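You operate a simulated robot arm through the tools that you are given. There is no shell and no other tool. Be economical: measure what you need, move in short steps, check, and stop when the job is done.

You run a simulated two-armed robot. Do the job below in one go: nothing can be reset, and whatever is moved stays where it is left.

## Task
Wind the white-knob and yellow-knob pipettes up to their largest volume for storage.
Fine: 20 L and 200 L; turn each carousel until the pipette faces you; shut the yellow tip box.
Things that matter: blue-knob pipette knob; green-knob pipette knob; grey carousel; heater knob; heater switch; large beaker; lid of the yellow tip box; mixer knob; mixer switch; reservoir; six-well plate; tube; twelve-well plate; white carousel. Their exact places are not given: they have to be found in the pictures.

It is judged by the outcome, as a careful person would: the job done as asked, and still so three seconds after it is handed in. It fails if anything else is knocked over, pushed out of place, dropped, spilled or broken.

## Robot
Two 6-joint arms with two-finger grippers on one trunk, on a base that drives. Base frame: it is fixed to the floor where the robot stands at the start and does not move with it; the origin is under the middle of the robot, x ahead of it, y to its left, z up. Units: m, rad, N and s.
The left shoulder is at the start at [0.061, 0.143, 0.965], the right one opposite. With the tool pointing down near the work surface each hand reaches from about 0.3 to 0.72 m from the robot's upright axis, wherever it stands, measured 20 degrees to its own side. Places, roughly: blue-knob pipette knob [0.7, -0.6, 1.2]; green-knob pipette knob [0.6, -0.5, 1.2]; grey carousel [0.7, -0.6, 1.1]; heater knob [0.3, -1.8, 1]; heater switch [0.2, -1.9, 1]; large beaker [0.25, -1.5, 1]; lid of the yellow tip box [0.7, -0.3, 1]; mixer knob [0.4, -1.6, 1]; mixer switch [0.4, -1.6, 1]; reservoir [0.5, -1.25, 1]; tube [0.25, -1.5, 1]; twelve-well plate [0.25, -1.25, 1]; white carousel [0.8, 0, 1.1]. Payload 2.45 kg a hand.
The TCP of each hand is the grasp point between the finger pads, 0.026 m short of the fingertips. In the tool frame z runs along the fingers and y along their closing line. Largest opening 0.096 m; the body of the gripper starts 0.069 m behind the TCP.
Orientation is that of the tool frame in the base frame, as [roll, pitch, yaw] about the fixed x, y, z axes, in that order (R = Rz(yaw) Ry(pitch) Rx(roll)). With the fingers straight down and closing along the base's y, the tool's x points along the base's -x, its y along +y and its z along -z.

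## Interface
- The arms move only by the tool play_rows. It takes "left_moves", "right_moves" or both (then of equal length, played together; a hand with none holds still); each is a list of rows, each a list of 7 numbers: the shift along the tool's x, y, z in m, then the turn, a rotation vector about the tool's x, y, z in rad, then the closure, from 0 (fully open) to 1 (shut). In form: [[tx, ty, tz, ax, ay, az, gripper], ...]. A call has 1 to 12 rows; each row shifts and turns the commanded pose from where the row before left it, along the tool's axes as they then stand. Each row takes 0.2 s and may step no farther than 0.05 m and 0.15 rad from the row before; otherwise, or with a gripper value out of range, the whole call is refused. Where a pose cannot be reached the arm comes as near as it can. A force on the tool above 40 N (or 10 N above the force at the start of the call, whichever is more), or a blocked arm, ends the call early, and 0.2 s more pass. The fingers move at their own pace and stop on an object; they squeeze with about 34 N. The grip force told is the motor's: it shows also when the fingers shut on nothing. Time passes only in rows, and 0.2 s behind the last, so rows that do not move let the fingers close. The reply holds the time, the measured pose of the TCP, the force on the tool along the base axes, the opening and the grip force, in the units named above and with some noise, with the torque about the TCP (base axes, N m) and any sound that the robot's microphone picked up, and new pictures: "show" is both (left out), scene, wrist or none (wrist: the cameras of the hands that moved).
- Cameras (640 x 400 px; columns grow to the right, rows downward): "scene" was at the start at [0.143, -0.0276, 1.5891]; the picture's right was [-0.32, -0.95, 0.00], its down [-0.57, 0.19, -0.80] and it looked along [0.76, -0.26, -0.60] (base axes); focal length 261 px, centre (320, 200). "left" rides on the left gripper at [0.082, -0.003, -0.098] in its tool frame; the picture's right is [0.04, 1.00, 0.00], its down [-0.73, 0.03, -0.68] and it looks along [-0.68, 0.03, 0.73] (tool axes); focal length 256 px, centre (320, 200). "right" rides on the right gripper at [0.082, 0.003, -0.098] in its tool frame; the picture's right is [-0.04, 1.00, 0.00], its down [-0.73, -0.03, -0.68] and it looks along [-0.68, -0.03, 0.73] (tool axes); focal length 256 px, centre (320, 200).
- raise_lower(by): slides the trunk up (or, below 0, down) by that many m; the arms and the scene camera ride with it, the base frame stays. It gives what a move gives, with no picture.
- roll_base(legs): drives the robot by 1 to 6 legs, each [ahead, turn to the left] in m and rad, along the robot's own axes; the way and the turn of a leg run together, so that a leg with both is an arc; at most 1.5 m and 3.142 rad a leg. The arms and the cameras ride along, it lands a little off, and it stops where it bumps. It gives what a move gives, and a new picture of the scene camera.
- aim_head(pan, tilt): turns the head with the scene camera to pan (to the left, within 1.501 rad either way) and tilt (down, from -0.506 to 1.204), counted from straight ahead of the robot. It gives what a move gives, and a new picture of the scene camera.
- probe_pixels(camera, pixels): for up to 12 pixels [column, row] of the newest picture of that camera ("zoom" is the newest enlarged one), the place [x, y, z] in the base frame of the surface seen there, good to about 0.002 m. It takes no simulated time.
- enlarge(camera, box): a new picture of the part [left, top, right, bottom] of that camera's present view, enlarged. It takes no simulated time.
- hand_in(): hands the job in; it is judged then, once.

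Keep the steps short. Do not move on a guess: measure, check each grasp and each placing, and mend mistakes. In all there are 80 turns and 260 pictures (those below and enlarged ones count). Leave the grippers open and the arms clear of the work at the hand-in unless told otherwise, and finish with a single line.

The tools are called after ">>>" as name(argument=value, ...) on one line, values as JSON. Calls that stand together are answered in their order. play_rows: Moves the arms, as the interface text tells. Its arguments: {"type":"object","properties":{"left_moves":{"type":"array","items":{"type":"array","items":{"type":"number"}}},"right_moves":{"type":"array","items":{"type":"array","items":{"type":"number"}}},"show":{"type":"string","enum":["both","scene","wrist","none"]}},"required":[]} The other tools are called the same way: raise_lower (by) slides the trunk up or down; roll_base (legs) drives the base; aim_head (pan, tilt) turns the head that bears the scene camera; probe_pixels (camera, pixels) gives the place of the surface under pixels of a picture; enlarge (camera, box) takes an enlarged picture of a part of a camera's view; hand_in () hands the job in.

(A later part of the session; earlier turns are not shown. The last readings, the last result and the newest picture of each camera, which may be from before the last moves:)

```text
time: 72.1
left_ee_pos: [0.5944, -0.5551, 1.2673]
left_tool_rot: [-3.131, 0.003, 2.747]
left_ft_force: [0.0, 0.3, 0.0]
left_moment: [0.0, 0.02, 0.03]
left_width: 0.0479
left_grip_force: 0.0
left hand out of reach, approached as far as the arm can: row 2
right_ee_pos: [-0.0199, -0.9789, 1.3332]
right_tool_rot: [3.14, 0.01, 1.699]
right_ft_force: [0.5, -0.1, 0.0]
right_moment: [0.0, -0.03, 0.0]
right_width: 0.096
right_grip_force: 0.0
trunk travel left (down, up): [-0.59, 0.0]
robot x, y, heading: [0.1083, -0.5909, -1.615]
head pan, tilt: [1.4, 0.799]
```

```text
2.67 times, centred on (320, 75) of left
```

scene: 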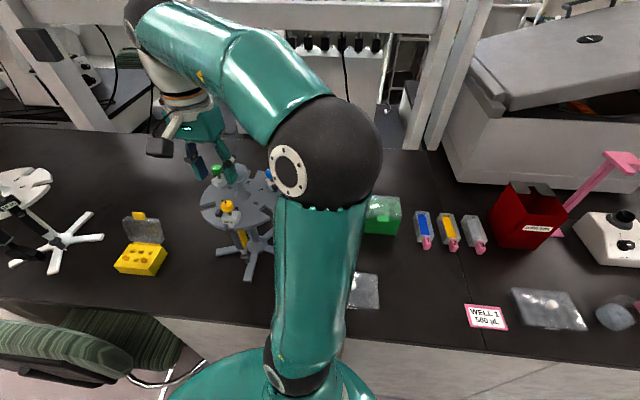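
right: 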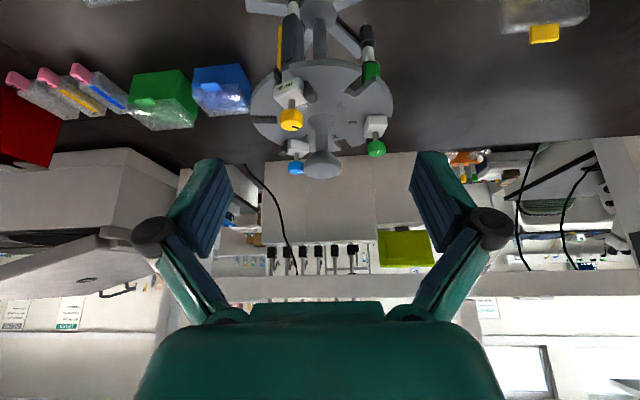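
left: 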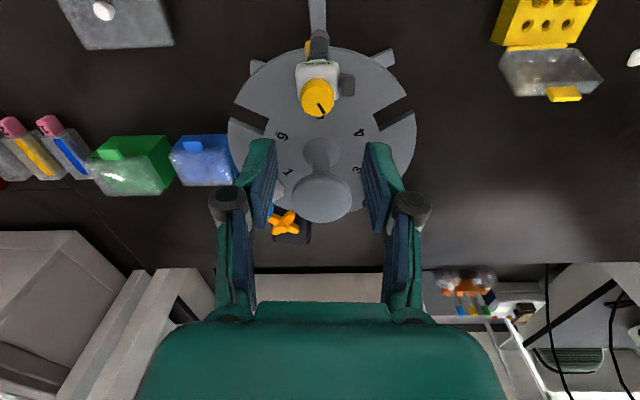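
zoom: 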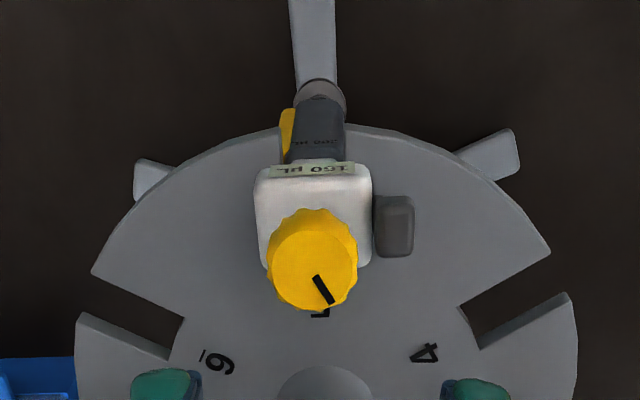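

The display still reads 160 µL. I'll probe the yellow knob precisely in both views.

>>> probe_pixels(camera="zoom", pixels=[[312, 265], [275, 265], [350, 265], [312, 220], [312, 300], [290, 190], [395, 225], [318, 165]])

>>> enlarge(camera="scene", box=[185, 150, 285, 220])

>>> probe_pixels(camera="zoom", pixels=[[265, 335], [265, 360], [230, 345], [300, 345], [285, 395]])

```text
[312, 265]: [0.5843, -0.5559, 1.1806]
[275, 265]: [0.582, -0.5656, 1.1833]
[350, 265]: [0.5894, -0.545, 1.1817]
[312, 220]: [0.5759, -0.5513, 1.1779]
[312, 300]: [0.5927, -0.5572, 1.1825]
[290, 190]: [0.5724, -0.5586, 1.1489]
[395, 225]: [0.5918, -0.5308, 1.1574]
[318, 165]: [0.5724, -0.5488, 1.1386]
```

```text
5.71 times, centred on (235, 185) of scene
```

zoom: 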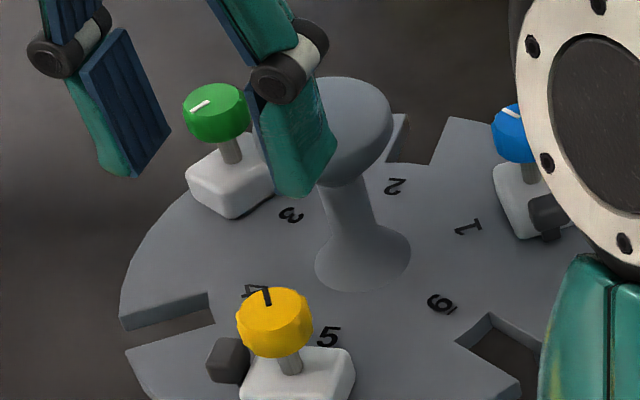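

```text
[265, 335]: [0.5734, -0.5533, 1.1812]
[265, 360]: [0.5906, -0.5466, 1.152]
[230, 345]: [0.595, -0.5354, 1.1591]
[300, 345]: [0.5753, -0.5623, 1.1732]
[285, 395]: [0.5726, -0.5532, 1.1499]
```

The yellow knob's centre is (0.585, -0.5555) with its top at 1.183, and the tip ejector beside it tops out at 1.159. I'll lower 4 cm and read the pose before the final approach.

>>> play_rows(left_moves=[[0, 0, 0.02, 0, 0, 0, 0.5], [0, 0, 0.02, 0, 0, 0, 0.5], [0, 0, 0, 0, 0, 0, 0.5]], show="none")

```text
time: 72.9
left_ee_pos: [0.5927, -0.5565, 1.2275]
left_tool_rot: [-3.132, 0.004, 2.747]
left_ft_force: [0.1, 0.6, -0.2]
left_moment: [-0.03, 0.0, 0.02]
left_width: 0.048
left_grip_force: 0.1
right_ee_pos: [-0.0198, -0.9801, 1.3324]
right_tool_rot: [3.141, 0.01, 1.699]
right_ft_force: [-0.4, 0.1, -1.2]
right_moment: [-0.04, 0.0, -0.02]
right_width: 0.0959
right_grip_force: 0.0
trunk travel left (down, up): [-0.59, 0.0]
robot x, y, heading: [0.1089, -0.5887, -1.61]
head pan, tilt: [1.4, 0.799]
```

>>> play_rows(left_moves=[[0.0038, -0.001, 0, 0, 0, 0, 0.5], [0.0038, -0.001, 0.012, 0, 0, 0, 0.5], [0, 0, 0.013, 0, 0, 0, 0.5], [0, 0, 0, 0, 0, 0, 0.5]], show="both")

>>> enlarge(camera="left", box=[200, 60, 440, 210])

```text
time: 73.9
left_ee_pos: [0.586, -0.5551, 1.2042]
left_tool_rot: [-3.13, 0.002, 2.747]
left_ft_force: [0.8, -0.8, 0.0]
left_moment: [0.0, 0.01, -0.02]
left_width: 0.0481
left_grip_force: 0.1
right_ee_pos: [-0.0194, -0.9798, 1.3339]
right_tool_rot: [3.141, 0.009, 1.697]
right_ft_force: [-0.1, -0.5, 0.1]
right_moment: [0.0, 0.0, 0.0]
right_width: 0.0959
right_grip_force: 0.1
trunk travel left (down, up): [-0.59, 0.0]
robot x, y, heading: [0.1069, -0.5917, -1.609]
head pan, tilt: [1.4, 0.799]
```

scene: 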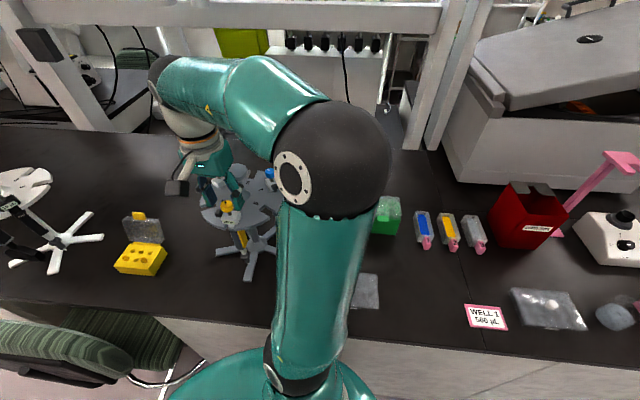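
left: 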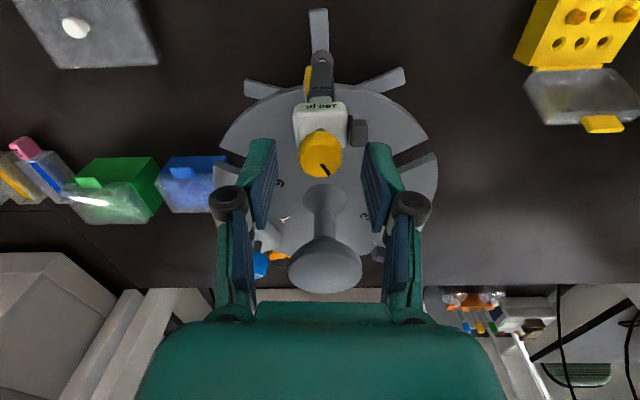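

```text
2.67 times, centred on (320, 135) of left
```

zoom: 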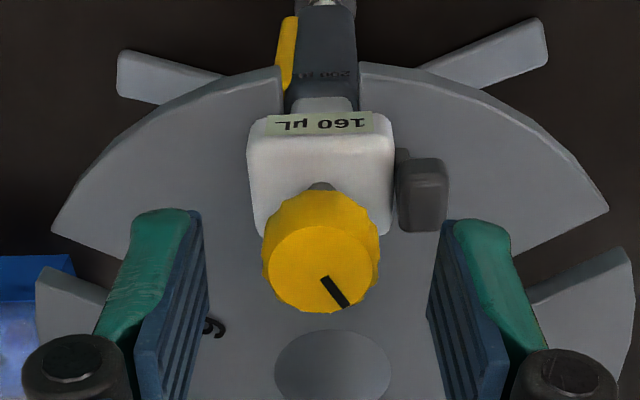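

The knob is centred between the fingers, the ejector is clear of the path, and the display is readable (160 µL). I'll lower 14 mm, close, and make a test turn of 0.4 rad clockwise.

>>> play_rows(left_moves=[[0, 0, 0.014, 0, 0, 0, 0.5], [0, 0, 0, 0, 0, 0, 0.9], [0, 0, 0, 0, 0, 0, 0.9], [0, 0, 0, 0, 0, 0.1, 0.9], [0, 0, 0, 0, 0, 0.1, 0.9], [0, 0, 0, 0, 0, 0.1, 0.9], [0, 0, 0, 0, 0, 0.1, 0.9], [0, 0, 0, 0, 0, 0, 0.9]], show="wrist")

>>> enlarge(camera="left", box=[200, 60, 440, 210])

```text
time: 75.7
left_ee_pos: [0.5846, -0.5543, 1.1899]
left_tool_rot: [-3.132, 0.008, 2.346]
left_ft_force: [0.2, 0.6, -0.3]
left_moment: [0.0, 0.01, 0.0]
left_width: 0.0229
left_grip_force: 25.9
right_ee_pos: [-0.0206, -0.9793, 1.334]
right_tool_rot: [3.139, 0.01, 1.698]
right_ft_force: [0.7, 0.3, -0.4]
right_moment: [0.0, 0.0, -0.02]
right_width: 0.0958
right_grip_force: 0.0
trunk travel left (down, up): [-0.59, 0.0]
robot x, y, heading: [0.107, -0.5934, -1.604]
head pan, tilt: [1.4, 0.799]
```

left: 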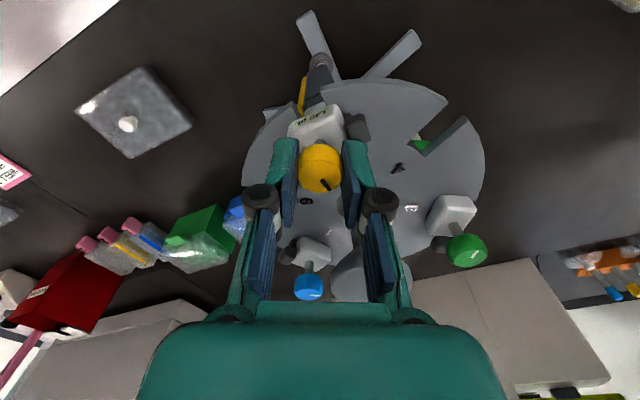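

```text
2.67 times, centred on (320, 135) of left
```

zoom: 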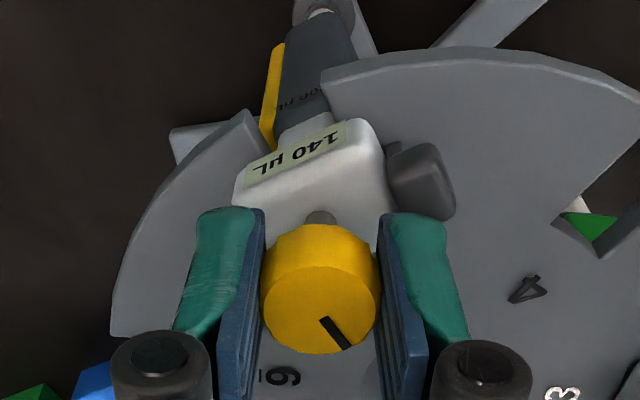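

Clockwise lowered it to 140 µL (about 50 µL/rad). I'll turn counter-clockwise by 0.8 rad and check.

>>> play_rows(left_moves=[[0, 0, 0, 0, 0, -0.1, 0.9], [0, 0, 0, 0, 0, -0.1, 0.9], [0, 0, 0, 0, 0, -0.1, 0.9], [0, 0, 0, 0, 0, -0.1, 0.9], [0, 0, 0, 0, 0, -0.1, 0.9], [0, 0, 0, 0, 0, -0.1, 0.9], [0, 0, 0, 0, 0, -0.1, 0.9], [0, 0, 0, 0, 0, -0.1, 0.9], [0, 0, 0, 0, 0, 0, 0.9]], show="wrist")

>>> enlarge(camera="left", box=[200, 60, 440, 210])

```text
time: 77.7
left_ee_pos: [0.5853, -0.555, 1.1903]
left_tool_rot: [-3.129, 0.001, -3.134]
left_ft_force: [4.6, -1.5, 0.3]
left_moment: [-0.01, -0.43, -0.01]
left_width: 0.0231
left_grip_force: 26.0
right_ee_pos: [-0.0191, -0.9811, 1.3331]
right_tool_rot: [3.14, 0.009, 1.697]
right_ft_force: [0.9, -0.2, 0.4]
right_moment: [0.03, -0.02, -0.02]
right_width: 0.0962
right_grip_force: 0.1
trunk travel left (down, up): [-0.59, 0.0]
robot x, y, heading: [0.1088, -0.5937, -1.605]
head pan, tilt: [1.4, 0.799]
```

left: 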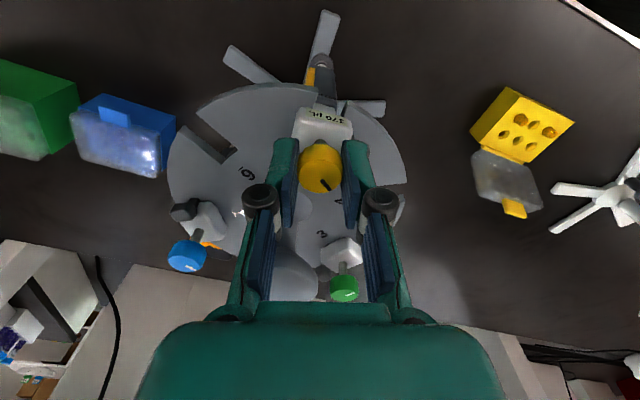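

```text
2.67 times, centred on (320, 135) of left
```

zoom: 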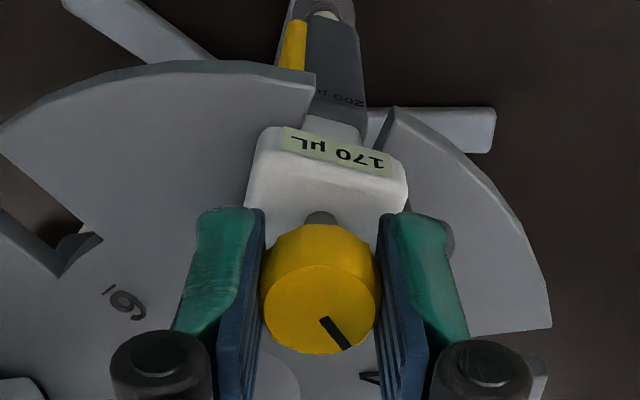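

It now reads 170 µL (about 38 µL per rad). The body label says 200 µ, so the maximum is 200. I'll continue counter-clockwise by 0.8 rad.

>>> play_rows(left_moves=[[0, 0, 0, 0, 0, -0.1, 0.9], [0, 0, 0, 0, 0, -0.1, 0.9], [0, 0, 0, 0, 0, -0.1, 0.9], [0, 0, 0, 0, 0, -0.1, 0.9], [0, 0, 0, 0, 0, -0.1, 0.9], [0, 0, 0, 0, 0, -0.1, 0.9], [0, 0, 0, 0, 0, -0.1, 0.9], [0, 0, 0, 0, 0, -0.1, 0.9], [0, 0, 0, 0, 0, 0, 0.9]], show="wrist")

>>> enlarge(camera="left", box=[200, 60, 440, 210])

>>> enlarge(camera="scene", box=[185, 150, 285, 250])

```text
time: 79.7
left_ee_pos: [0.5858, -0.5561, 1.1913]
left_tool_rot: [-3.134, -0.01, -2.334]
left_ft_force: [0.4, -3.8, 0.9]
left_moment: [0.07, -0.11, -0.28]
left_width: 0.0228
left_grip_force: 26.1
right_ee_pos: [-0.0202, -0.9803, 1.3327]
right_tool_rot: [3.141, 0.011, 1.698]
right_ft_force: [-0.1, -0.1, 0.2]
right_moment: [0.0, 0.01, 0.03]
right_width: 0.096
right_grip_force: 0.1
trunk travel left (down, up): [-0.59, 0.0]
robot x, y, heading: [0.1041, -0.5941, -1.607]
head pan, tilt: [1.4, 0.799]
```

left: 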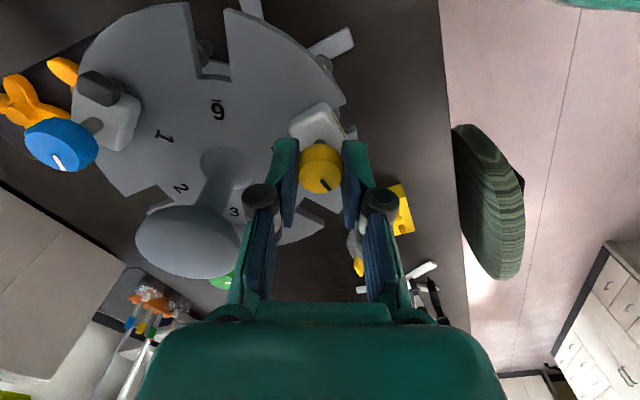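

```text
2.67 times, centred on (320, 135) of left
```

zoom: 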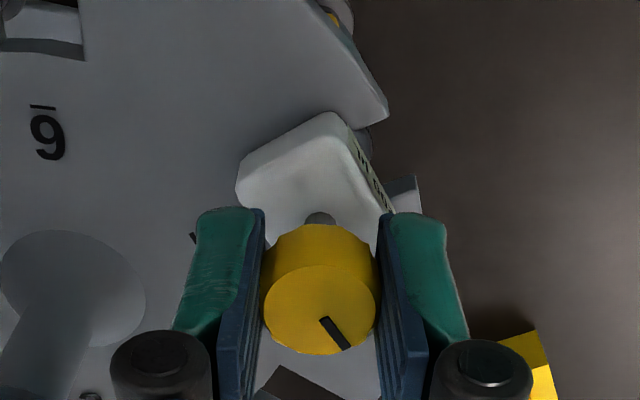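

```text
4.00 times, centred on (235, 200) of scene
```

zoom: 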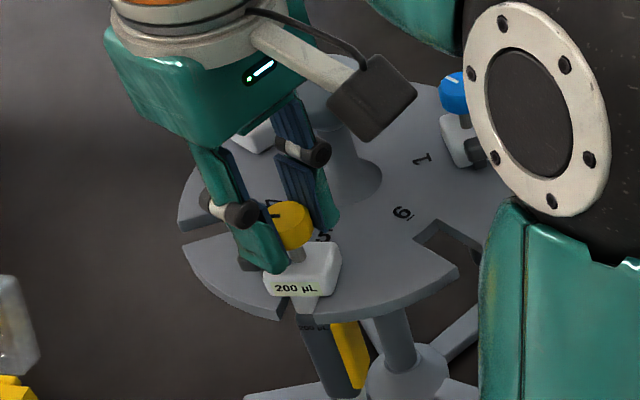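

The display reads 200 µL, its maximum. I'll open gently, lift clear, and check it stays.

>>> play_rows(left_moves=[[0, 0, 0, 0, 0, 0, 0.5], [0, 0, 0, 0, 0, 0, 0.5], [0, 0, -0.02, 0, 0, 0, 0.5], [0, 0, -0.025, 0, 0, 0, 0.5], [0.01, 0, -0.025, 0, 0, 0, 0.3], [0.02, 0, -0.02, 0, 0, 0, 0], [0, 0, 0, 0, 0, 0, 0]], show="scene")

>>> enlarge(camera="scene", box=[185, 150, 285, 250])

```text
time: 81.3
left_ee_pos: [0.5662, -0.5802, 1.2808]
left_tool_rot: [-3.135, -0.009, -2.336]
left_ft_force: [0.4, -0.1, 0.5]
left_moment: [0.02, 0.05, -0.02]
left_width: 0.0959
left_grip_force: 0.1
left hand out of reach, approached as far as the arm can: row 6
right_ee_pos: [-0.0186, -0.9804, 1.334]
right_tool_rot: [3.14, 0.012, 1.698]
right_ft_force: [1.0, -0.2, 0.1]
right_moment: [0.0, 0.02, -0.04]
right_width: 0.0959
right_grip_force: 0.1
trunk travel left (down, up): [-0.59, 0.0]
robot x, y, heading: [0.1079, -0.5918, -1.608]
head pan, tilt: [1.4, 0.799]
```

scene: 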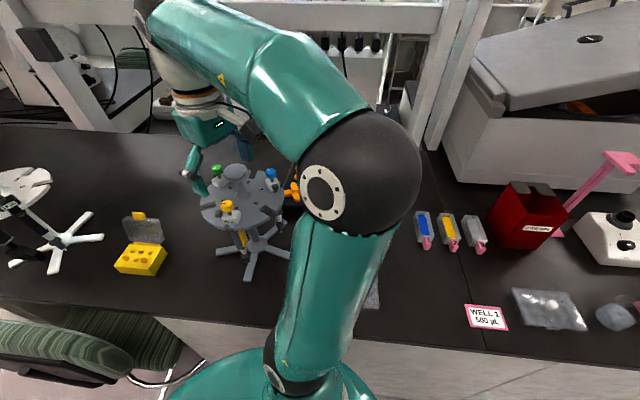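

```text
4.00 times, centred on (235, 200) of scene
```

zoom: 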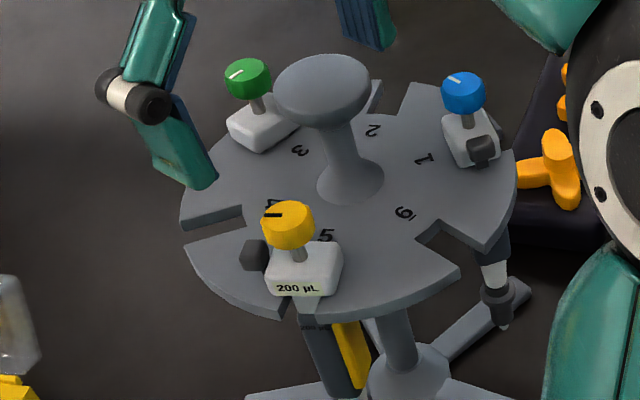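

Yellow is done: 200 µL, facing me, and steady. I'll pull the left hand in and reverse straight along the bench 0.3 m so the tip box comes within easy reach.

>>> play_rows(left_moves=[[0.021, 0.0215, 0, 0, 0, 0, 0], [0.021, 0.0215, 0, 0, 0, 0, 0], [0.021, 0.0215, 0, 0, 0, 0, 0]], show="none")

>>> roll_base(legs=[[-0.3, 0]])

```text
time: 82.1
left_ee_pos: [0.5041, -0.6217, 1.2689]
left_tool_rot: [-3.136, -0.007, -2.335]
left_ft_force: [-0.9, -0.1, 0.9]
left_moment: [0.03, -0.03, 0.01]
left_width: 0.0958
left_grip_force: 0.1
left hand out of reach, approached as far as the arm can: row 1, 2, 3
right_ee_pos: [-0.0209, -0.9808, 1.3322]
right_tool_rot: [-3.142, 0.012, 1.697]
right_ft_force: [-0.7, 0.7, -0.1]
right_moment: [0.02, 0.0, -0.02]
right_width: 0.096
right_grip_force: 0.1
trunk travel left (down, up): [-0.59, 0.0]
robot x, y, heading: [0.1057, -0.5921, -1.604]
head pan, tilt: [1.4, 0.799]
```

```text
time: 84.1
left_ee_pos: [0.5163, -0.322, 1.2695]
left_tool_rot: [-3.135, -0.008, -2.341]
left_ft_force: [0.6, 0.7, -0.1]
left_moment: [-0.03, 0.01, 0.0]
left_width: 0.0957
left_grip_force: 0.0
right_ee_pos: [-0.0096, -0.679, 1.3343]
right_tool_rot: [3.141, 0.012, 1.694]
right_ft_force: [-0.7, 0.3, -0.3]
right_moment: [-0.02, 0.0, -0.03]
right_width: 0.0962
right_grip_force: 0.0
trunk travel left (down, up): [-0.59, 0.0]
robot x, y, heading: [0.1197, -0.2934, -1.616]
head pan, tilt: [1.4, 0.799]
```

scene: 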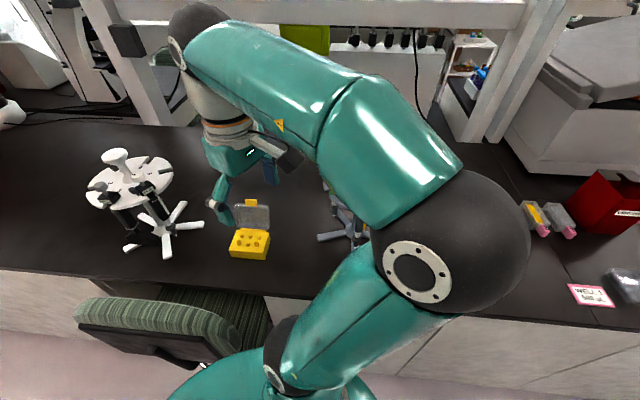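

I'll turn the wrist back toward a comfortable yaw and enlarge the tip box to plan closing the lid.

>>> play_rows(left_moves=[[0, 0, 0, 0, 0, 0.15, 0], [0, 0, 0, 0, 0, 0.15, 0], [0, 0, 0, 0, 0, 0.15, 0], [0, 0, 0, 0, 0, 0.15, 0], [0, 0, 0, 0, 0, 0.15, 0], [0, 0, 0, 0, 0, 0.15, 0], [0, 0, 0, 0, 0, 0.15, 0], [0, 0, 0, 0, 0, 0.15, 0]], show="both")

>>> enlarge(camera="scene", box=[210, 180, 310, 270])

>>> probe_pixels(camera="zoom", pixels=[[265, 100], [265, 85], [185, 120], [375, 120], [180, 230], [375, 240], [120, 260], [375, 265], [120, 330], [350, 350], [265, 170], [260, 280]])

```text
time: 85.9
left_ee_pos: [0.5155, -0.3234, 1.2686]
left_tool_rot: [-3.132, 0.002, 2.743]
left_ft_force: [0.5, 0.0, 0.3]
left_moment: [0.0, 0.0, 0.02]
left_width: 0.0961
left_grip_force: 0.1
right_ee_pos: [-0.0099, -0.6806, 1.3344]
right_tool_rot: [3.14, 0.011, 1.693]
right_ft_force: [-0.1, 0.7, 0.9]
right_moment: [-0.04, 0.01, -0.02]
right_width: 0.0959
right_grip_force: 0.0
trunk travel left (down, up): [-0.59, 0.0]
robot x, y, heading: [0.1215, -0.2929, -1.615]
head pan, tilt: [1.4, 0.799]
```

scene: 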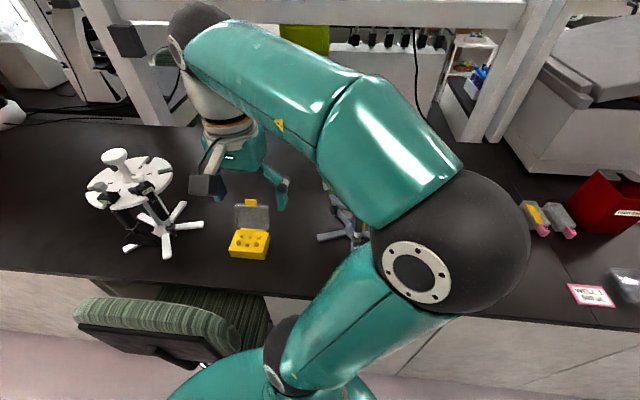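
left: 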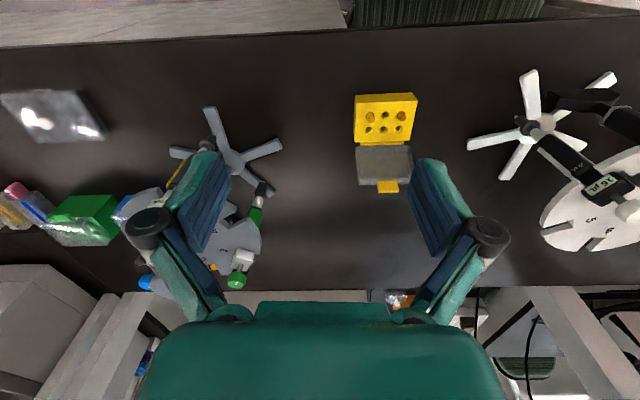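

```text
4.44 times, centred on (260, 225) of scene
```

zoom: 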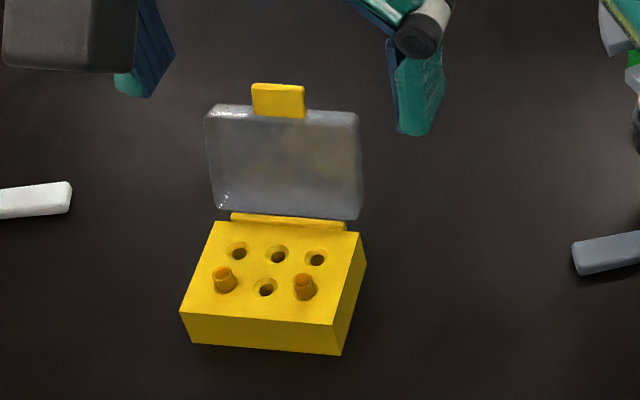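

```text
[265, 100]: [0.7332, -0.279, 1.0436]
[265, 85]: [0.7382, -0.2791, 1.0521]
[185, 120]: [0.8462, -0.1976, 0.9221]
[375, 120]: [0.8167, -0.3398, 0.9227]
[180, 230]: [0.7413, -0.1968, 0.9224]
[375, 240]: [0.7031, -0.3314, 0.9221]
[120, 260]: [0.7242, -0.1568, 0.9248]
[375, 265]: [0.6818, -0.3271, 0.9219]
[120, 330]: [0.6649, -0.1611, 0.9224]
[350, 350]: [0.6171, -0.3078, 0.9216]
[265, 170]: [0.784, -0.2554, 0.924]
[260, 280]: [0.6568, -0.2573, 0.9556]
```

The lid stands nearly upright with its tab tip at (0.738, -0.279, 1.052). I'll measure it from the wrist view too.

>>> enlarge(camera="left", box=[335, 80, 435, 205])

>>> probe_pixels(camera="zoom", pixels=[[340, 340], [340, 325], [290, 335], [385, 335], [250, 310], [400, 315], [320, 300], [320, 260], [320, 215], [240, 210], [400, 215], [320, 70]])

```text
3.20 times, centred on (385, 142) of left
```

zoom: 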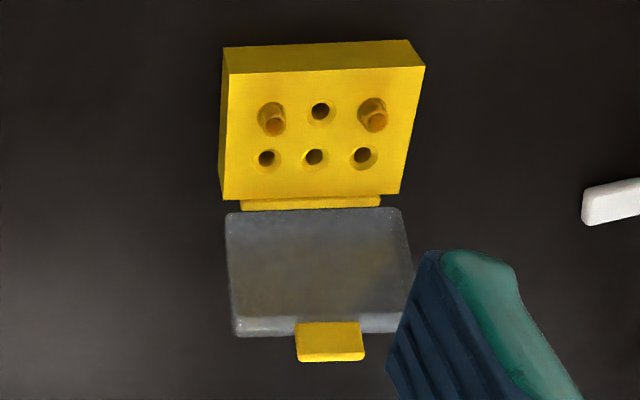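

```text
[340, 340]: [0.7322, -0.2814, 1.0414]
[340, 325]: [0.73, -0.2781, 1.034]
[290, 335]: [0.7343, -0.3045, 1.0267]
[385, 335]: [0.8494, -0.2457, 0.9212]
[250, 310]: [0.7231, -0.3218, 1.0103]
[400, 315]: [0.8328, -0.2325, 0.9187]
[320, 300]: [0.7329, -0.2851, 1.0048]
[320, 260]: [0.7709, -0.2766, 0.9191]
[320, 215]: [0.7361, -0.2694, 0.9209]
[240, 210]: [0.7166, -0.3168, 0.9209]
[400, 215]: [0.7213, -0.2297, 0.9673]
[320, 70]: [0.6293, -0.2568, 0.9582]
```

I'll bring the left hand with fingers shut over to a point behind the lid, (0.797, -0.295, 1.125), passing above it.

>>> play_rows(left_moves=[[-0.0355, 0.0193, 0.0205, 0, 0, 0, 1], [-0.0355, 0.0193, 0.0205, 0, 0, 0, 1], [-0.0355, 0.0193, 0.0205, 0, 0, 0, 1], [-0.0355, 0.0193, 0.0205, 0, 0, 0, 1], [-0.0355, 0.0193, 0.0205, 0, 0, 0, 1], [-0.0355, 0.0193, 0.0205, 0, 0, 0, 1], [-0.0355, 0.0193, 0.0205, 0, 0, 0, 1], [0, 0, 0, 0, 0, 0, 1]], show="both")

```text
time: 87.7
left_ee_pos: [0.7958, -0.2952, 1.126]
left_tool_rot: [-3.134, 0.004, 2.744]
left_ft_force: [-0.3, -0.3, -0.8]
left_moment: [-0.04, -0.03, 0.02]
left_width: 0.0
left_grip_force: 29.0
right_ee_pos: [-0.0114, -0.6809, 1.3332]
right_tool_rot: [3.138, 0.01, 1.693]
right_ft_force: [-0.6, 0.5, -0.8]
right_moment: [0.01, -0.03, -0.01]
right_width: 0.096
right_grip_force: 0.0
trunk travel left (down, up): [-0.59, 0.0]
robot x, y, heading: [0.1201, -0.2919, -1.611]
head pan, tilt: [1.4, 0.799]
```

scene: 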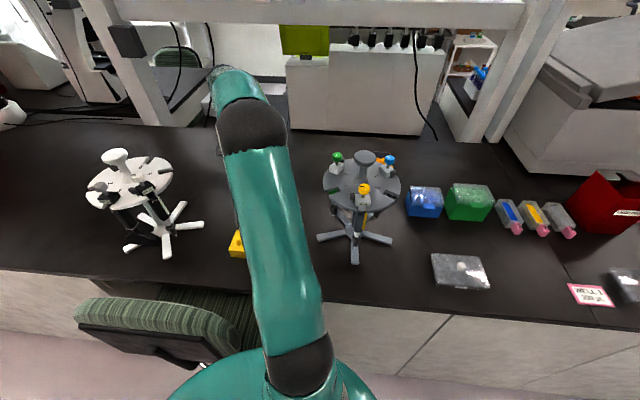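
left: 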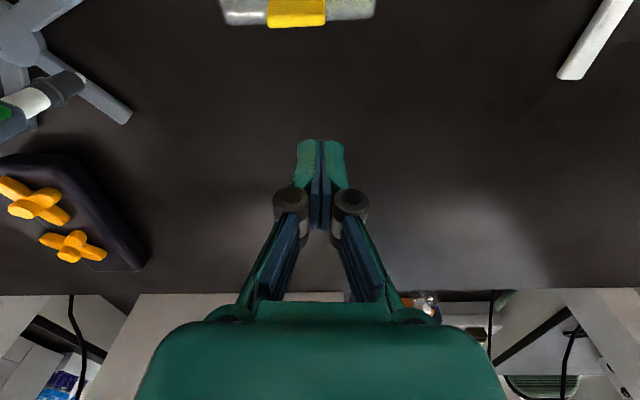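

The lid top and tab are at the top of the wrist view, ahead of the closed fingers. I'll lower 8 cm behind it and pull gently toward the robot.

>>> play_rows(left_moves=[[0, 0, 0.04, 0, 0, 0, 1], [0, 0, 0.04, 0, 0, 0, 1], [0.02, -0.002, 0, 0, 0, 0, 1], [0.02, -0.002, 0, 0, 0, 0, 1], [0.02, -0.002, 0, 0, 0, 0, 1], [0.015, 0, 0, 0, 0, 0, 1], [0, 0, 0, 0, 0, 0, 1]], show="wrist")

```text
time: 89.3
left_ee_pos: [0.7244, -0.2724, 1.0456]
left_tool_rot: [-3.133, 0.001, 2.744]
left_ft_force: [-0.5, 0.3, 0.4]
left_moment: [0.0, 0.01, -0.01]
left_width: 0.0
left_grip_force: 28.8
right_ee_pos: [-0.0097, -0.6812, 1.3331]
right_tool_rot: [3.139, 0.011, 1.693]
right_ft_force: [0.1, -0.3, -0.3]
right_moment: [0.0, 0.02, 0.05]
right_width: 0.0962
right_grip_force: 0.1
trunk travel left (down, up): [-0.59, 0.0]
robot x, y, heading: [0.1159, -0.2939, -1.611]
head pan, tilt: [1.4, 0.799]
```

left: 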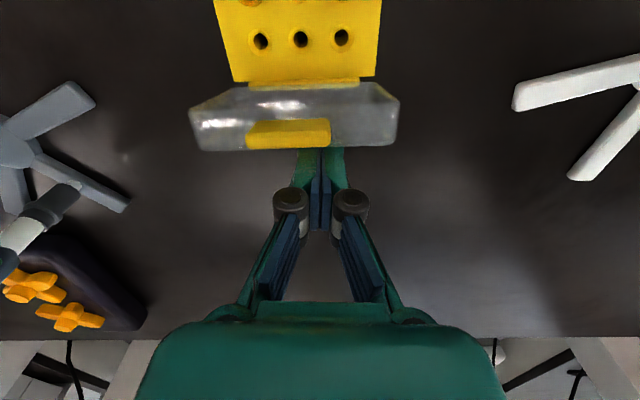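

The lid is moving. I'll keep pulling and descend a little.

>>> play_rows(left_moves=[[0.02, -0.001, 0.002, 0, 0, 0, 1], [0.02, -0.001, 0.004, 0, 0, 0, 1], [0.02, -0.001, 0.006, 0, 0, 0, 1], [0.015, 0, 0.008, 0, 0, 0, 1], [0, 0, 0, 0, 0, 0, 1]], show="wrist")

```text
time: 90.5
left_ee_pos: [0.6553, -0.2454, 1.0267]
left_tool_rot: [-3.133, 0.001, 2.745]
left_ft_force: [-0.3, -0.5, -0.2]
left_moment: [-0.03, -0.01, 0.02]
left_width: 0.0
left_grip_force: 28.8
right_ee_pos: [-0.01, -0.6812, 1.3342]
right_tool_rot: [3.14, 0.011, 1.693]
right_ft_force: [0.0, -0.4, -0.2]
right_moment: [-0.03, 0.01, 0.02]
right_width: 0.096
right_grip_force: 0.1
trunk travel left (down, up): [-0.59, 0.0]
robot x, y, heading: [0.1208, -0.2929, -1.615]
head pan, tilt: [1.4, 0.799]
```

left: 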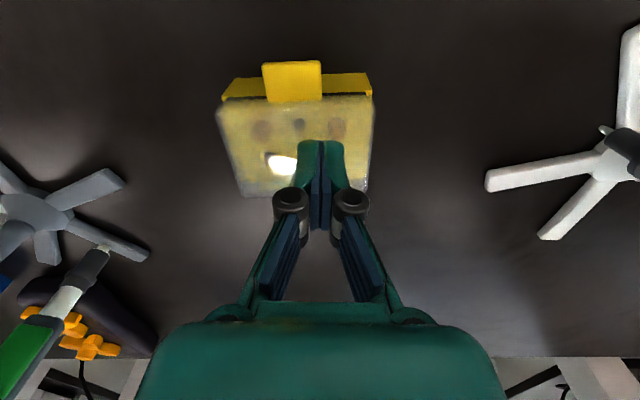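

The lid has swung over onto the box. I'll raise the hand and look.

>>> play_rows(left_moves=[[0, 0, -0.04, 0, 0, 0, 1], [0, 0, -0.04, 0, 0, 0, 0.8], [0.02, 0, -0.04, 0, 0, 0, 0.5], [0.03, 0, -0.035, 0, 0, 0, 0.3], [0.03, 0, -0.03, 0, 0, 0, 0.3], [0, 0, 0, 0, 0, 0, 0.3]], show="both")

>>> enlarge(camera="scene", box=[205, 190, 305, 280])

>>> enlarge(camera="left", box=[240, 60, 400, 200])

```text
time: 91.9
left_ee_pos: [0.6014, -0.2423, 1.2]
left_tool_rot: [-3.132, -0.001, 2.743]
left_ft_force: [-0.8, -0.3, -0.1]
left_moment: [-0.01, 0.03, -0.01]
left_width: 0.067
left_grip_force: 0.1
left hand out of reach, approached as far as the arm can: row 4, 5
right_ee_pos: [-0.009, -0.6803, 1.3341]
right_tool_rot: [3.14, 0.011, 1.693]
right_ft_force: [-0.4, -0.3, 0.4]
right_moment: [0.0, -0.01, -0.01]
right_width: 0.0961
right_grip_force: 0.1
trunk travel left (down, up): [-0.59, 0.0]
robot x, y, heading: [0.121, -0.2911, -1.613]
head pan, tilt: [1.4, 0.799]
```

scene: 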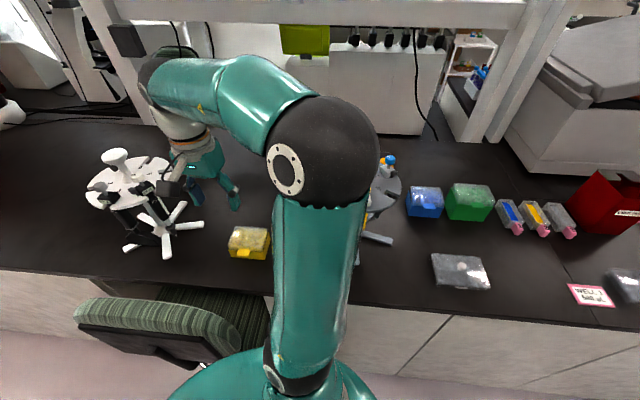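
left: 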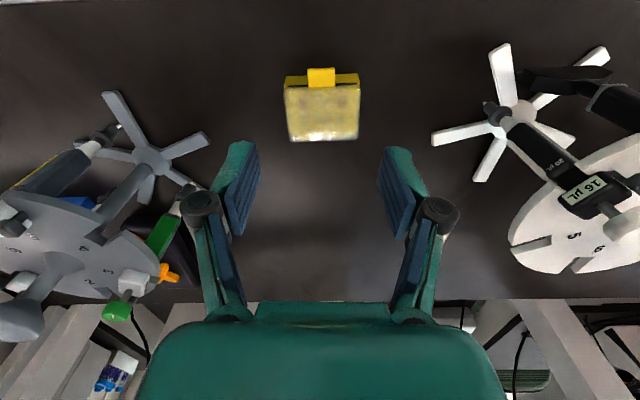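

```text
4.44 times, centred on (255, 235) of scene
```

zoom: 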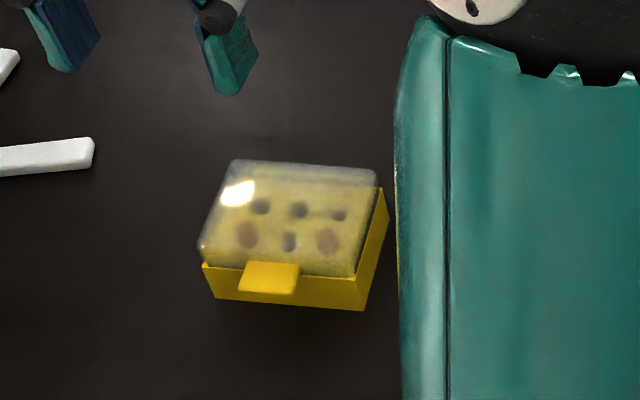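

```text
2.86 times, centred on (320, 130) of left
```

zoom: 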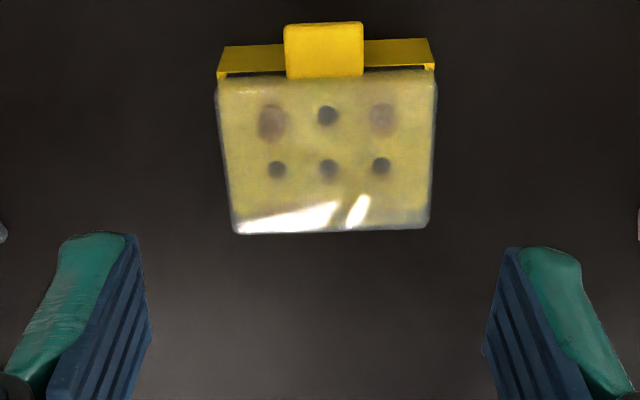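

The tip box is shut flat. For the white carousel, I'll turn the left wrist to a comfortable yaw, raise it and pull it in, then reverse another 0.27 m along the bench.

>>> play_rows(left_moves=[[0, 0, 0, 0, 0, 0.15, 0.1], [0, 0, 0, 0, 0, 0.15, 0.1], [0, 0, 0, 0, 0, 0.15, 0.1], [0, 0, 0, 0, 0, 0.15, 0.1], [0, 0, 0, 0, 0, 0.15, 0.1], [0, 0, 0, 0, 0, 0.15, 0.1], [0, 0, 0, 0, 0, 0.12, 0.1], [0, -0.02, -0.035, 0, 0, 0, 0.1], [0, -0.02, -0.035, 0, 0, 0, 0.1], [-0.03, -0.02, -0.02, 0, 0, 0, 0.1], [-0.03, -0.02, -0.01, 0, 0, 0, 0.1]], show="none")

>>> roll_base(legs=[[-0.27, 0]])

```text
time: 94.3
left_ee_pos: [0.552, -0.3404, 1.2942]
left_tool_rot: [-3.136, 0.009, 1.724]
left_ft_force: [-0.1, -0.5, -0.7]
left_moment: [-0.01, -0.06, -0.02]
left_width: 0.0865
left_grip_force: 0.1
left hand out of reach, approached as far as the arm can: row 8, 9
right_ee_pos: [-0.0101, -0.6803, 1.3341]
right_tool_rot: [3.139, 0.011, 1.693]
right_ft_force: [0.3, 0.1, 0.1]
right_moment: [-0.05, -0.05, 0.01]
right_width: 0.0959
right_grip_force: 0.0
trunk travel left (down, up): [-0.59, 0.0]
robot x, y, heading: [0.1164, -0.2889, -1.616]
head pan, tilt: [1.4, 0.799]
```

```text
time: 96.3
left_ee_pos: [0.5647, -0.0678, 1.2935]
left_tool_rot: [-3.138, 0.01, 1.721]
left_ft_force: [-0.6, -0.5, 0.3]
left_moment: [-0.06, -0.01, -0.01]
left_width: 0.0862
left_grip_force: 0.1
right_ee_pos: [0.0005, -0.4081, 1.3343]
right_tool_rot: [-3.141, 0.014, 1.689]
right_ft_force: [0.2, 0.3, 0.0]
right_moment: [-0.03, 0.02, -0.02]
right_width: 0.096
right_grip_force: 0.0
trunk travel left (down, up): [-0.59, 0.0]
robot x, y, heading: [0.1324, -0.0182, -1.612]
head pan, tilt: [1.4, 0.799]
```

scene: 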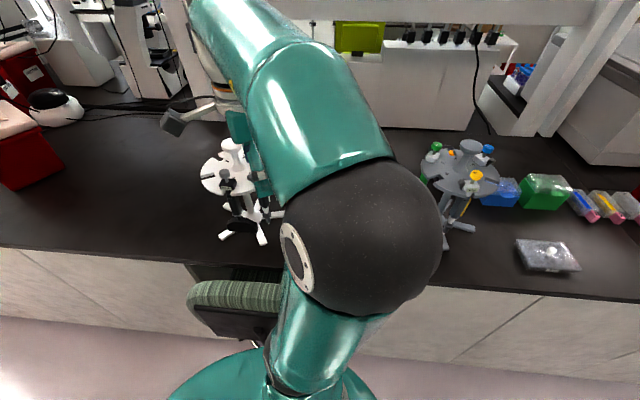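

The robot is in place. I'll carry the left hand at z 1.255 toward the white handle and measure from its camera.

>>> play_rows(left_moves=[[0.0058, 0.0464, 0.0128, 0, 0, 0, 0.1], [0.0058, 0.0464, 0.0128, 0, 0, 0, 0.1], [0.0058, 0.0464, 0.0128, 0, 0, 0, 0.1], [0, 0, 0, 0, 0, 0, 0.1]], show="both")

>>> enlarge(camera="left", box=[220, 0, 540, 200])

```text
time: 97.3
left_ee_pos: [0.6966, -0.0325, 1.2568]
left_tool_rot: [-3.138, 0.009, 1.721]
left_ft_force: [0.1, -0.4, 0.6]
left_moment: [0.04, -0.04, 0.01]
left_width: 0.0864
left_grip_force: 0.1
right_ee_pos: [-0.0017, -0.4085, 1.3343]
right_tool_rot: [3.138, 0.01, 1.689]
right_ft_force: [0.0, -0.1, 0.1]
right_moment: [0.01, -0.04, -0.01]
right_width: 0.0959
right_grip_force: 0.0
trunk travel left (down, up): [-0.59, 0.0]
robot x, y, heading: [0.1301, -0.0195, -1.614]
head pan, tilt: [1.4, 0.799]
```

scene: 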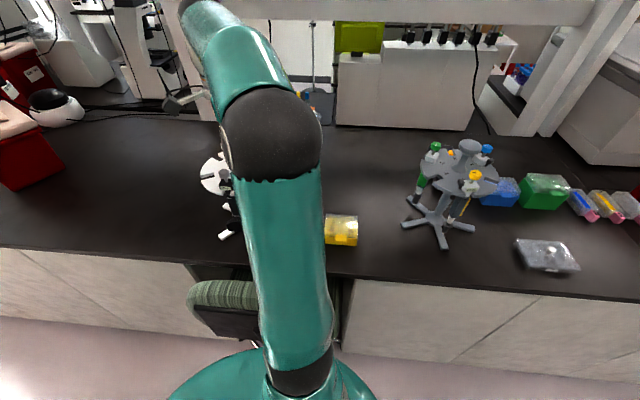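
left: 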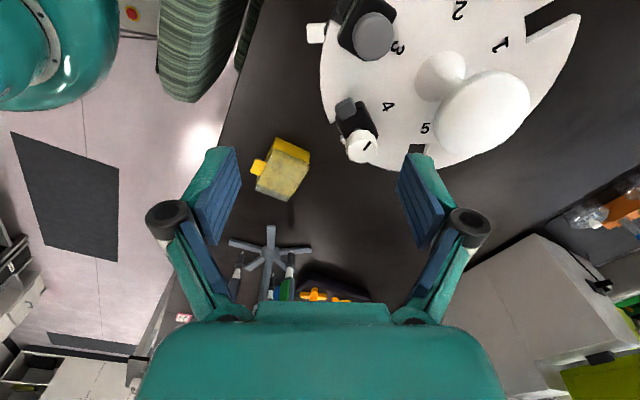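

```text
2.00 times, centred on (380, 100) of left
```

zoom: 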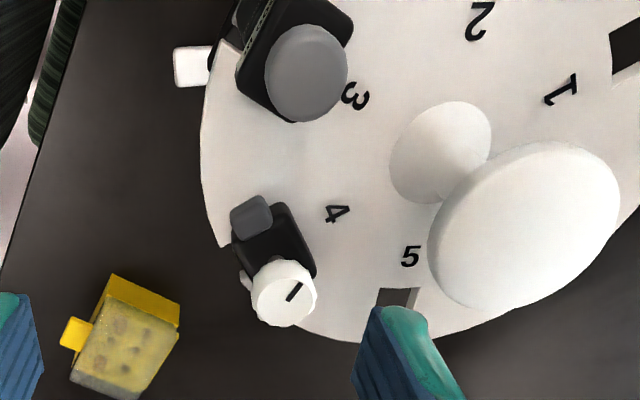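

>>> probe_pixels(camera="zoom", pixels=[[525, 225], [435, 235], [612, 200], [560, 150], [500, 305], [284, 297], [255, 297], [312, 297], [284, 270], [305, 75]])

```text
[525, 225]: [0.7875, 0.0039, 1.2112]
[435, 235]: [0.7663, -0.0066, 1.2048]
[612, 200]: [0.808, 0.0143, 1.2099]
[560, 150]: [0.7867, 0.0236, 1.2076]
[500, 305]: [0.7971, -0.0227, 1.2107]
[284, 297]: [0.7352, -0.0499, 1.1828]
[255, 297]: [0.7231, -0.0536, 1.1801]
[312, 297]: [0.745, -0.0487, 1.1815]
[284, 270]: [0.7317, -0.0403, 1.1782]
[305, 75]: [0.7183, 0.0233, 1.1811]
```

The handle centre is (0.7875, 0.001) and the white knob (0.733, -0.049). Reach is marginal with a vertical tool, so I'll turn the wrist to yaw ≈ 205° and tilt the fingers forward 0.4 rad.

>>> play_rows(left_moves=[[0, 0, 0, 0, 0, -0.15, 0.1], [0, 0, 0, 0, 0, -0.15, 0.1], [0, 0, 0, 0, 0, -0.15, 0.1], [0, 0, 0, 0, 0, -0.15, 0.1], [0, 0, 0, 0, 0, -0.15, 0.1], [0, 0, 0, 0, 0, -0.15, 0.1], [0, 0, 0, 0, 0, -0.15, 0.1], [0, 0, 0, 0, 0, -0.15, 0.1], [0, 0, 0, 0, 0, -0.15, 0.1], [0, 0, 0, 0, 0, -0.15, 0.1], [0, 0, 0, 0, 0, -0.15, 0.1], [0, 0, 0, 0, 0, -0.15, 0.1]], show="none")

>>> play_rows(left_moves=[[0, 0, 0, 0, -0.14, 0, 0.1], [0, 0, 0, 0, -0.14, 0, 0.1], [0, 0, 0, 0, -0.12, 0, 0.1], [0, 0, 0, 0, 0, 0, 0.1]], show="wrist")

```text
time: 99.9
left_ee_pos: [0.6991, -0.0317, 1.2539]
left_tool_rot: [-3.135, -0.005, -2.762]
left_ft_force: [-0.7, -0.5, 0.4]
left_moment: [0.0, 0.02, 0.0]
left_width: 0.0863
left_grip_force: 0.0
right_ee_pos: [0.0005, -0.4077, 1.3351]
right_tool_rot: [3.14, 0.012, 1.69]
right_ft_force: [-0.2, -0.4, -0.3]
right_moment: [0.01, -0.01, 0.02]
right_width: 0.096
right_grip_force: 0.2
trunk travel left (down, up): [-0.59, 0.0]
robot x, y, heading: [0.1301, -0.0194, -1.617]
head pan, tilt: [1.4, 0.799]
```

```text
time: 100.9
left_ee_pos: [0.6994, -0.0315, 1.2551]
left_tool_rot: [-3.133, 0.396, -2.759]
left_ft_force: [0.3, -0.8, 0.2]
left_moment: [0.03, 0.05, 0.0]
left_width: 0.0866
left_grip_force: 0.1
right_ee_pos: [0.0001, -0.4075, 1.3346]
right_tool_rot: [3.138, 0.011, 1.69]
right_ft_force: [0.4, 0.0, 0.2]
right_moment: [-0.03, -0.03, 0.02]
right_width: 0.0959
right_grip_force: 0.0
trunk travel left (down, up): [-0.59, 0.0]
robot x, y, heading: [0.1289, -0.0223, -1.618]
head pan, tilt: [1.4, 0.799]
```

left: 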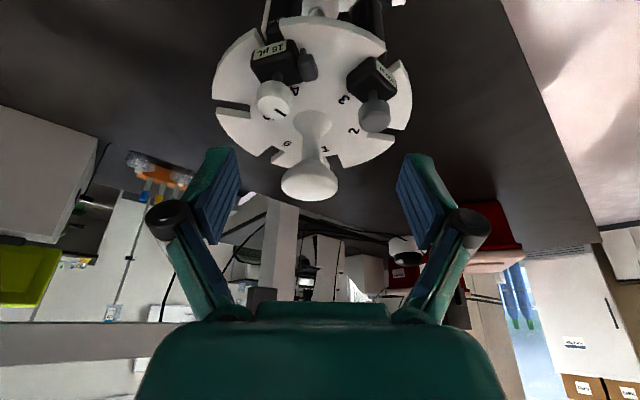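

The tilt is in place. I'll move forward at the same height to above the handle.

>>> play_rows(left_moves=[[-0.0289, -0.0009, 0.0121, 0, 0, 0, 0.1], [-0.0289, -0.0009, 0.0121, 0, 0, 0, 0.1], [-0.0289, -0.0009, 0.0121, 0, 0, 0, 0.1], [0, 0, 0, 0, 0, 0, 0.1]], show="wrist")

>>> probe_pixels(camera="left", pixels=[[320, 90], [320, 110], [290, 90], [350, 90]])

```text
time: 101.9
left_ee_pos: [0.7869, 0.0019, 1.2575]
left_tool_rot: [-3.133, 0.398, -2.757]
left_ft_force: [-0.8, -1.1, -0.1]
left_moment: [0.03, 0.0, -0.04]
left_width: 0.0864
left_grip_force: 0.1
right_ee_pos: [-0.0003, -0.4091, 1.3347]
right_tool_rot: [3.14, 0.01, 1.69]
right_ft_force: [-0.1, -0.1, -0.3]
right_moment: [-0.02, -0.04, -0.06]
right_width: 0.0959
right_grip_force: 0.1
trunk travel left (down, up): [-0.59, 0.0]
robot x, y, heading: [0.1321, -0.0186, -1.614]
head pan, tilt: [1.4, 0.799]
```

left: 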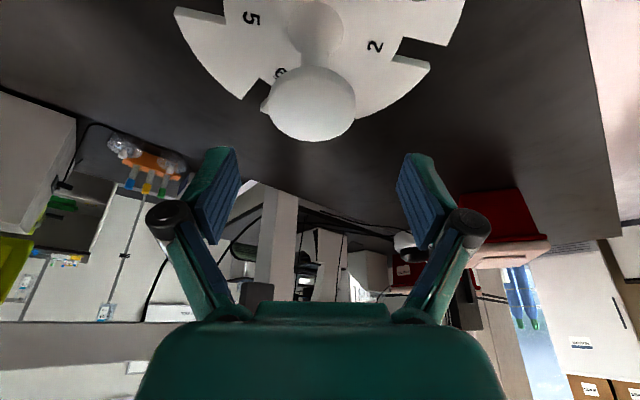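

```text
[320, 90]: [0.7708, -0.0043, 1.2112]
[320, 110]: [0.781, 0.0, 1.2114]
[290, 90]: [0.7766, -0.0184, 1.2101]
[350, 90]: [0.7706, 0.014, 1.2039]
```

Well centred (handle at px 312, fingers' midpoint at 318). I'll lower 5.3 cm and grip.

>>> play_rows(left_moves=[[0.0068, -0.002, 0.0163, 0, 0, 0, 0.1], [0.0068, 0, 0.0163, 0, 0, 0, 0.1], [0.0068, 0, 0.0163, 0, 0, 0, 0.1], [0, 0, 0, 0, 0, 0, 0.1], [0, 0, 0, 0, 0, 0, 0.6], [0, 0, 0, 0, 0, 0, 0.8], [0, 0, 0, 0, 0, 0, 0.8]], show="wrist")

```text
time: 103.5
left_ee_pos: [0.7891, -0.0034, 1.2022]
left_tool_rot: [-3.134, 0.394, -2.759]
left_ft_force: [2.1, -4.9, 0.7]
left_moment: [-0.38, -0.15, -0.06]
left_width: 0.0506
left_grip_force: 45.6
right_ee_pos: [0.0008, -0.4092, 1.3349]
right_tool_rot: [3.14, 0.01, 1.69]
right_ft_force: [0.3, -0.9, -1.1]
right_moment: [-0.03, -0.01, 0.0]
right_width: 0.096
right_grip_force: 0.1
trunk travel left (down, up): [-0.59, 0.0]
robot x, y, heading: [0.1317, -0.0231, -1.618]
head pan, tilt: [1.4, 0.799]
```

left: 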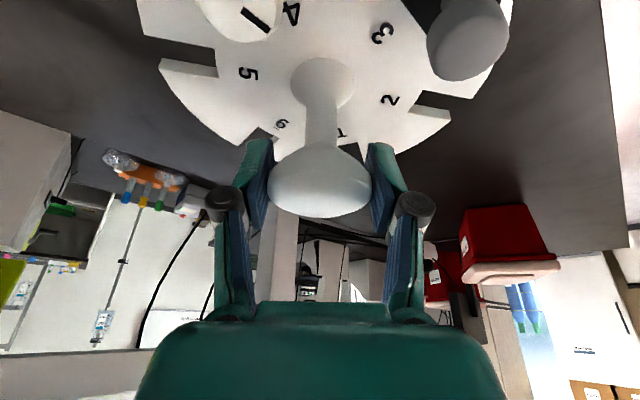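

Gripped cleanly with little side load. I'll turn clockwise about the vertical by 0.36 rad and check.

>>> play_rows(left_moves=[[0, 0, 0, 0.0232, 0, 0.0554, 0.8], [0, 0, 0, 0.0232, 0, 0.0554, 0.8], [0, 0, 0, 0.0232, 0, 0.0554, 0.8], [0, 0, 0, 0.0232, 0, 0.0554, 0.8], [0, 0, 0, 0.0232, 0, 0.0554, 0.8], [0, 0, 0, 0.0232, 0, 0.0554, 0.8]], show="none")

```text
time: 104.9
left_ee_pos: [0.7897, -0.003, 1.2034]
left_tool_rot: [-3.135, 0.402, -3.122]
left_ft_force: [10.8, -1.4, 17.5]
left_moment: [0.07, 0.6, 0.01]
left_width: 0.0506
left_grip_force: 45.3
right_ee_pos: [-0.0001, -0.4081, 1.3344]
right_tool_rot: [3.139, 0.012, 1.688]
right_ft_force: [0.0, -0.7, 0.8]
right_moment: [0.0, 0.01, -0.03]
right_width: 0.096
right_grip_force: 0.0
trunk travel left (down, up): [-0.59, 0.0]
robot x, y, heading: [0.1263, -0.0236, -1.618]
head pan, tilt: [1.4, 0.799]
```

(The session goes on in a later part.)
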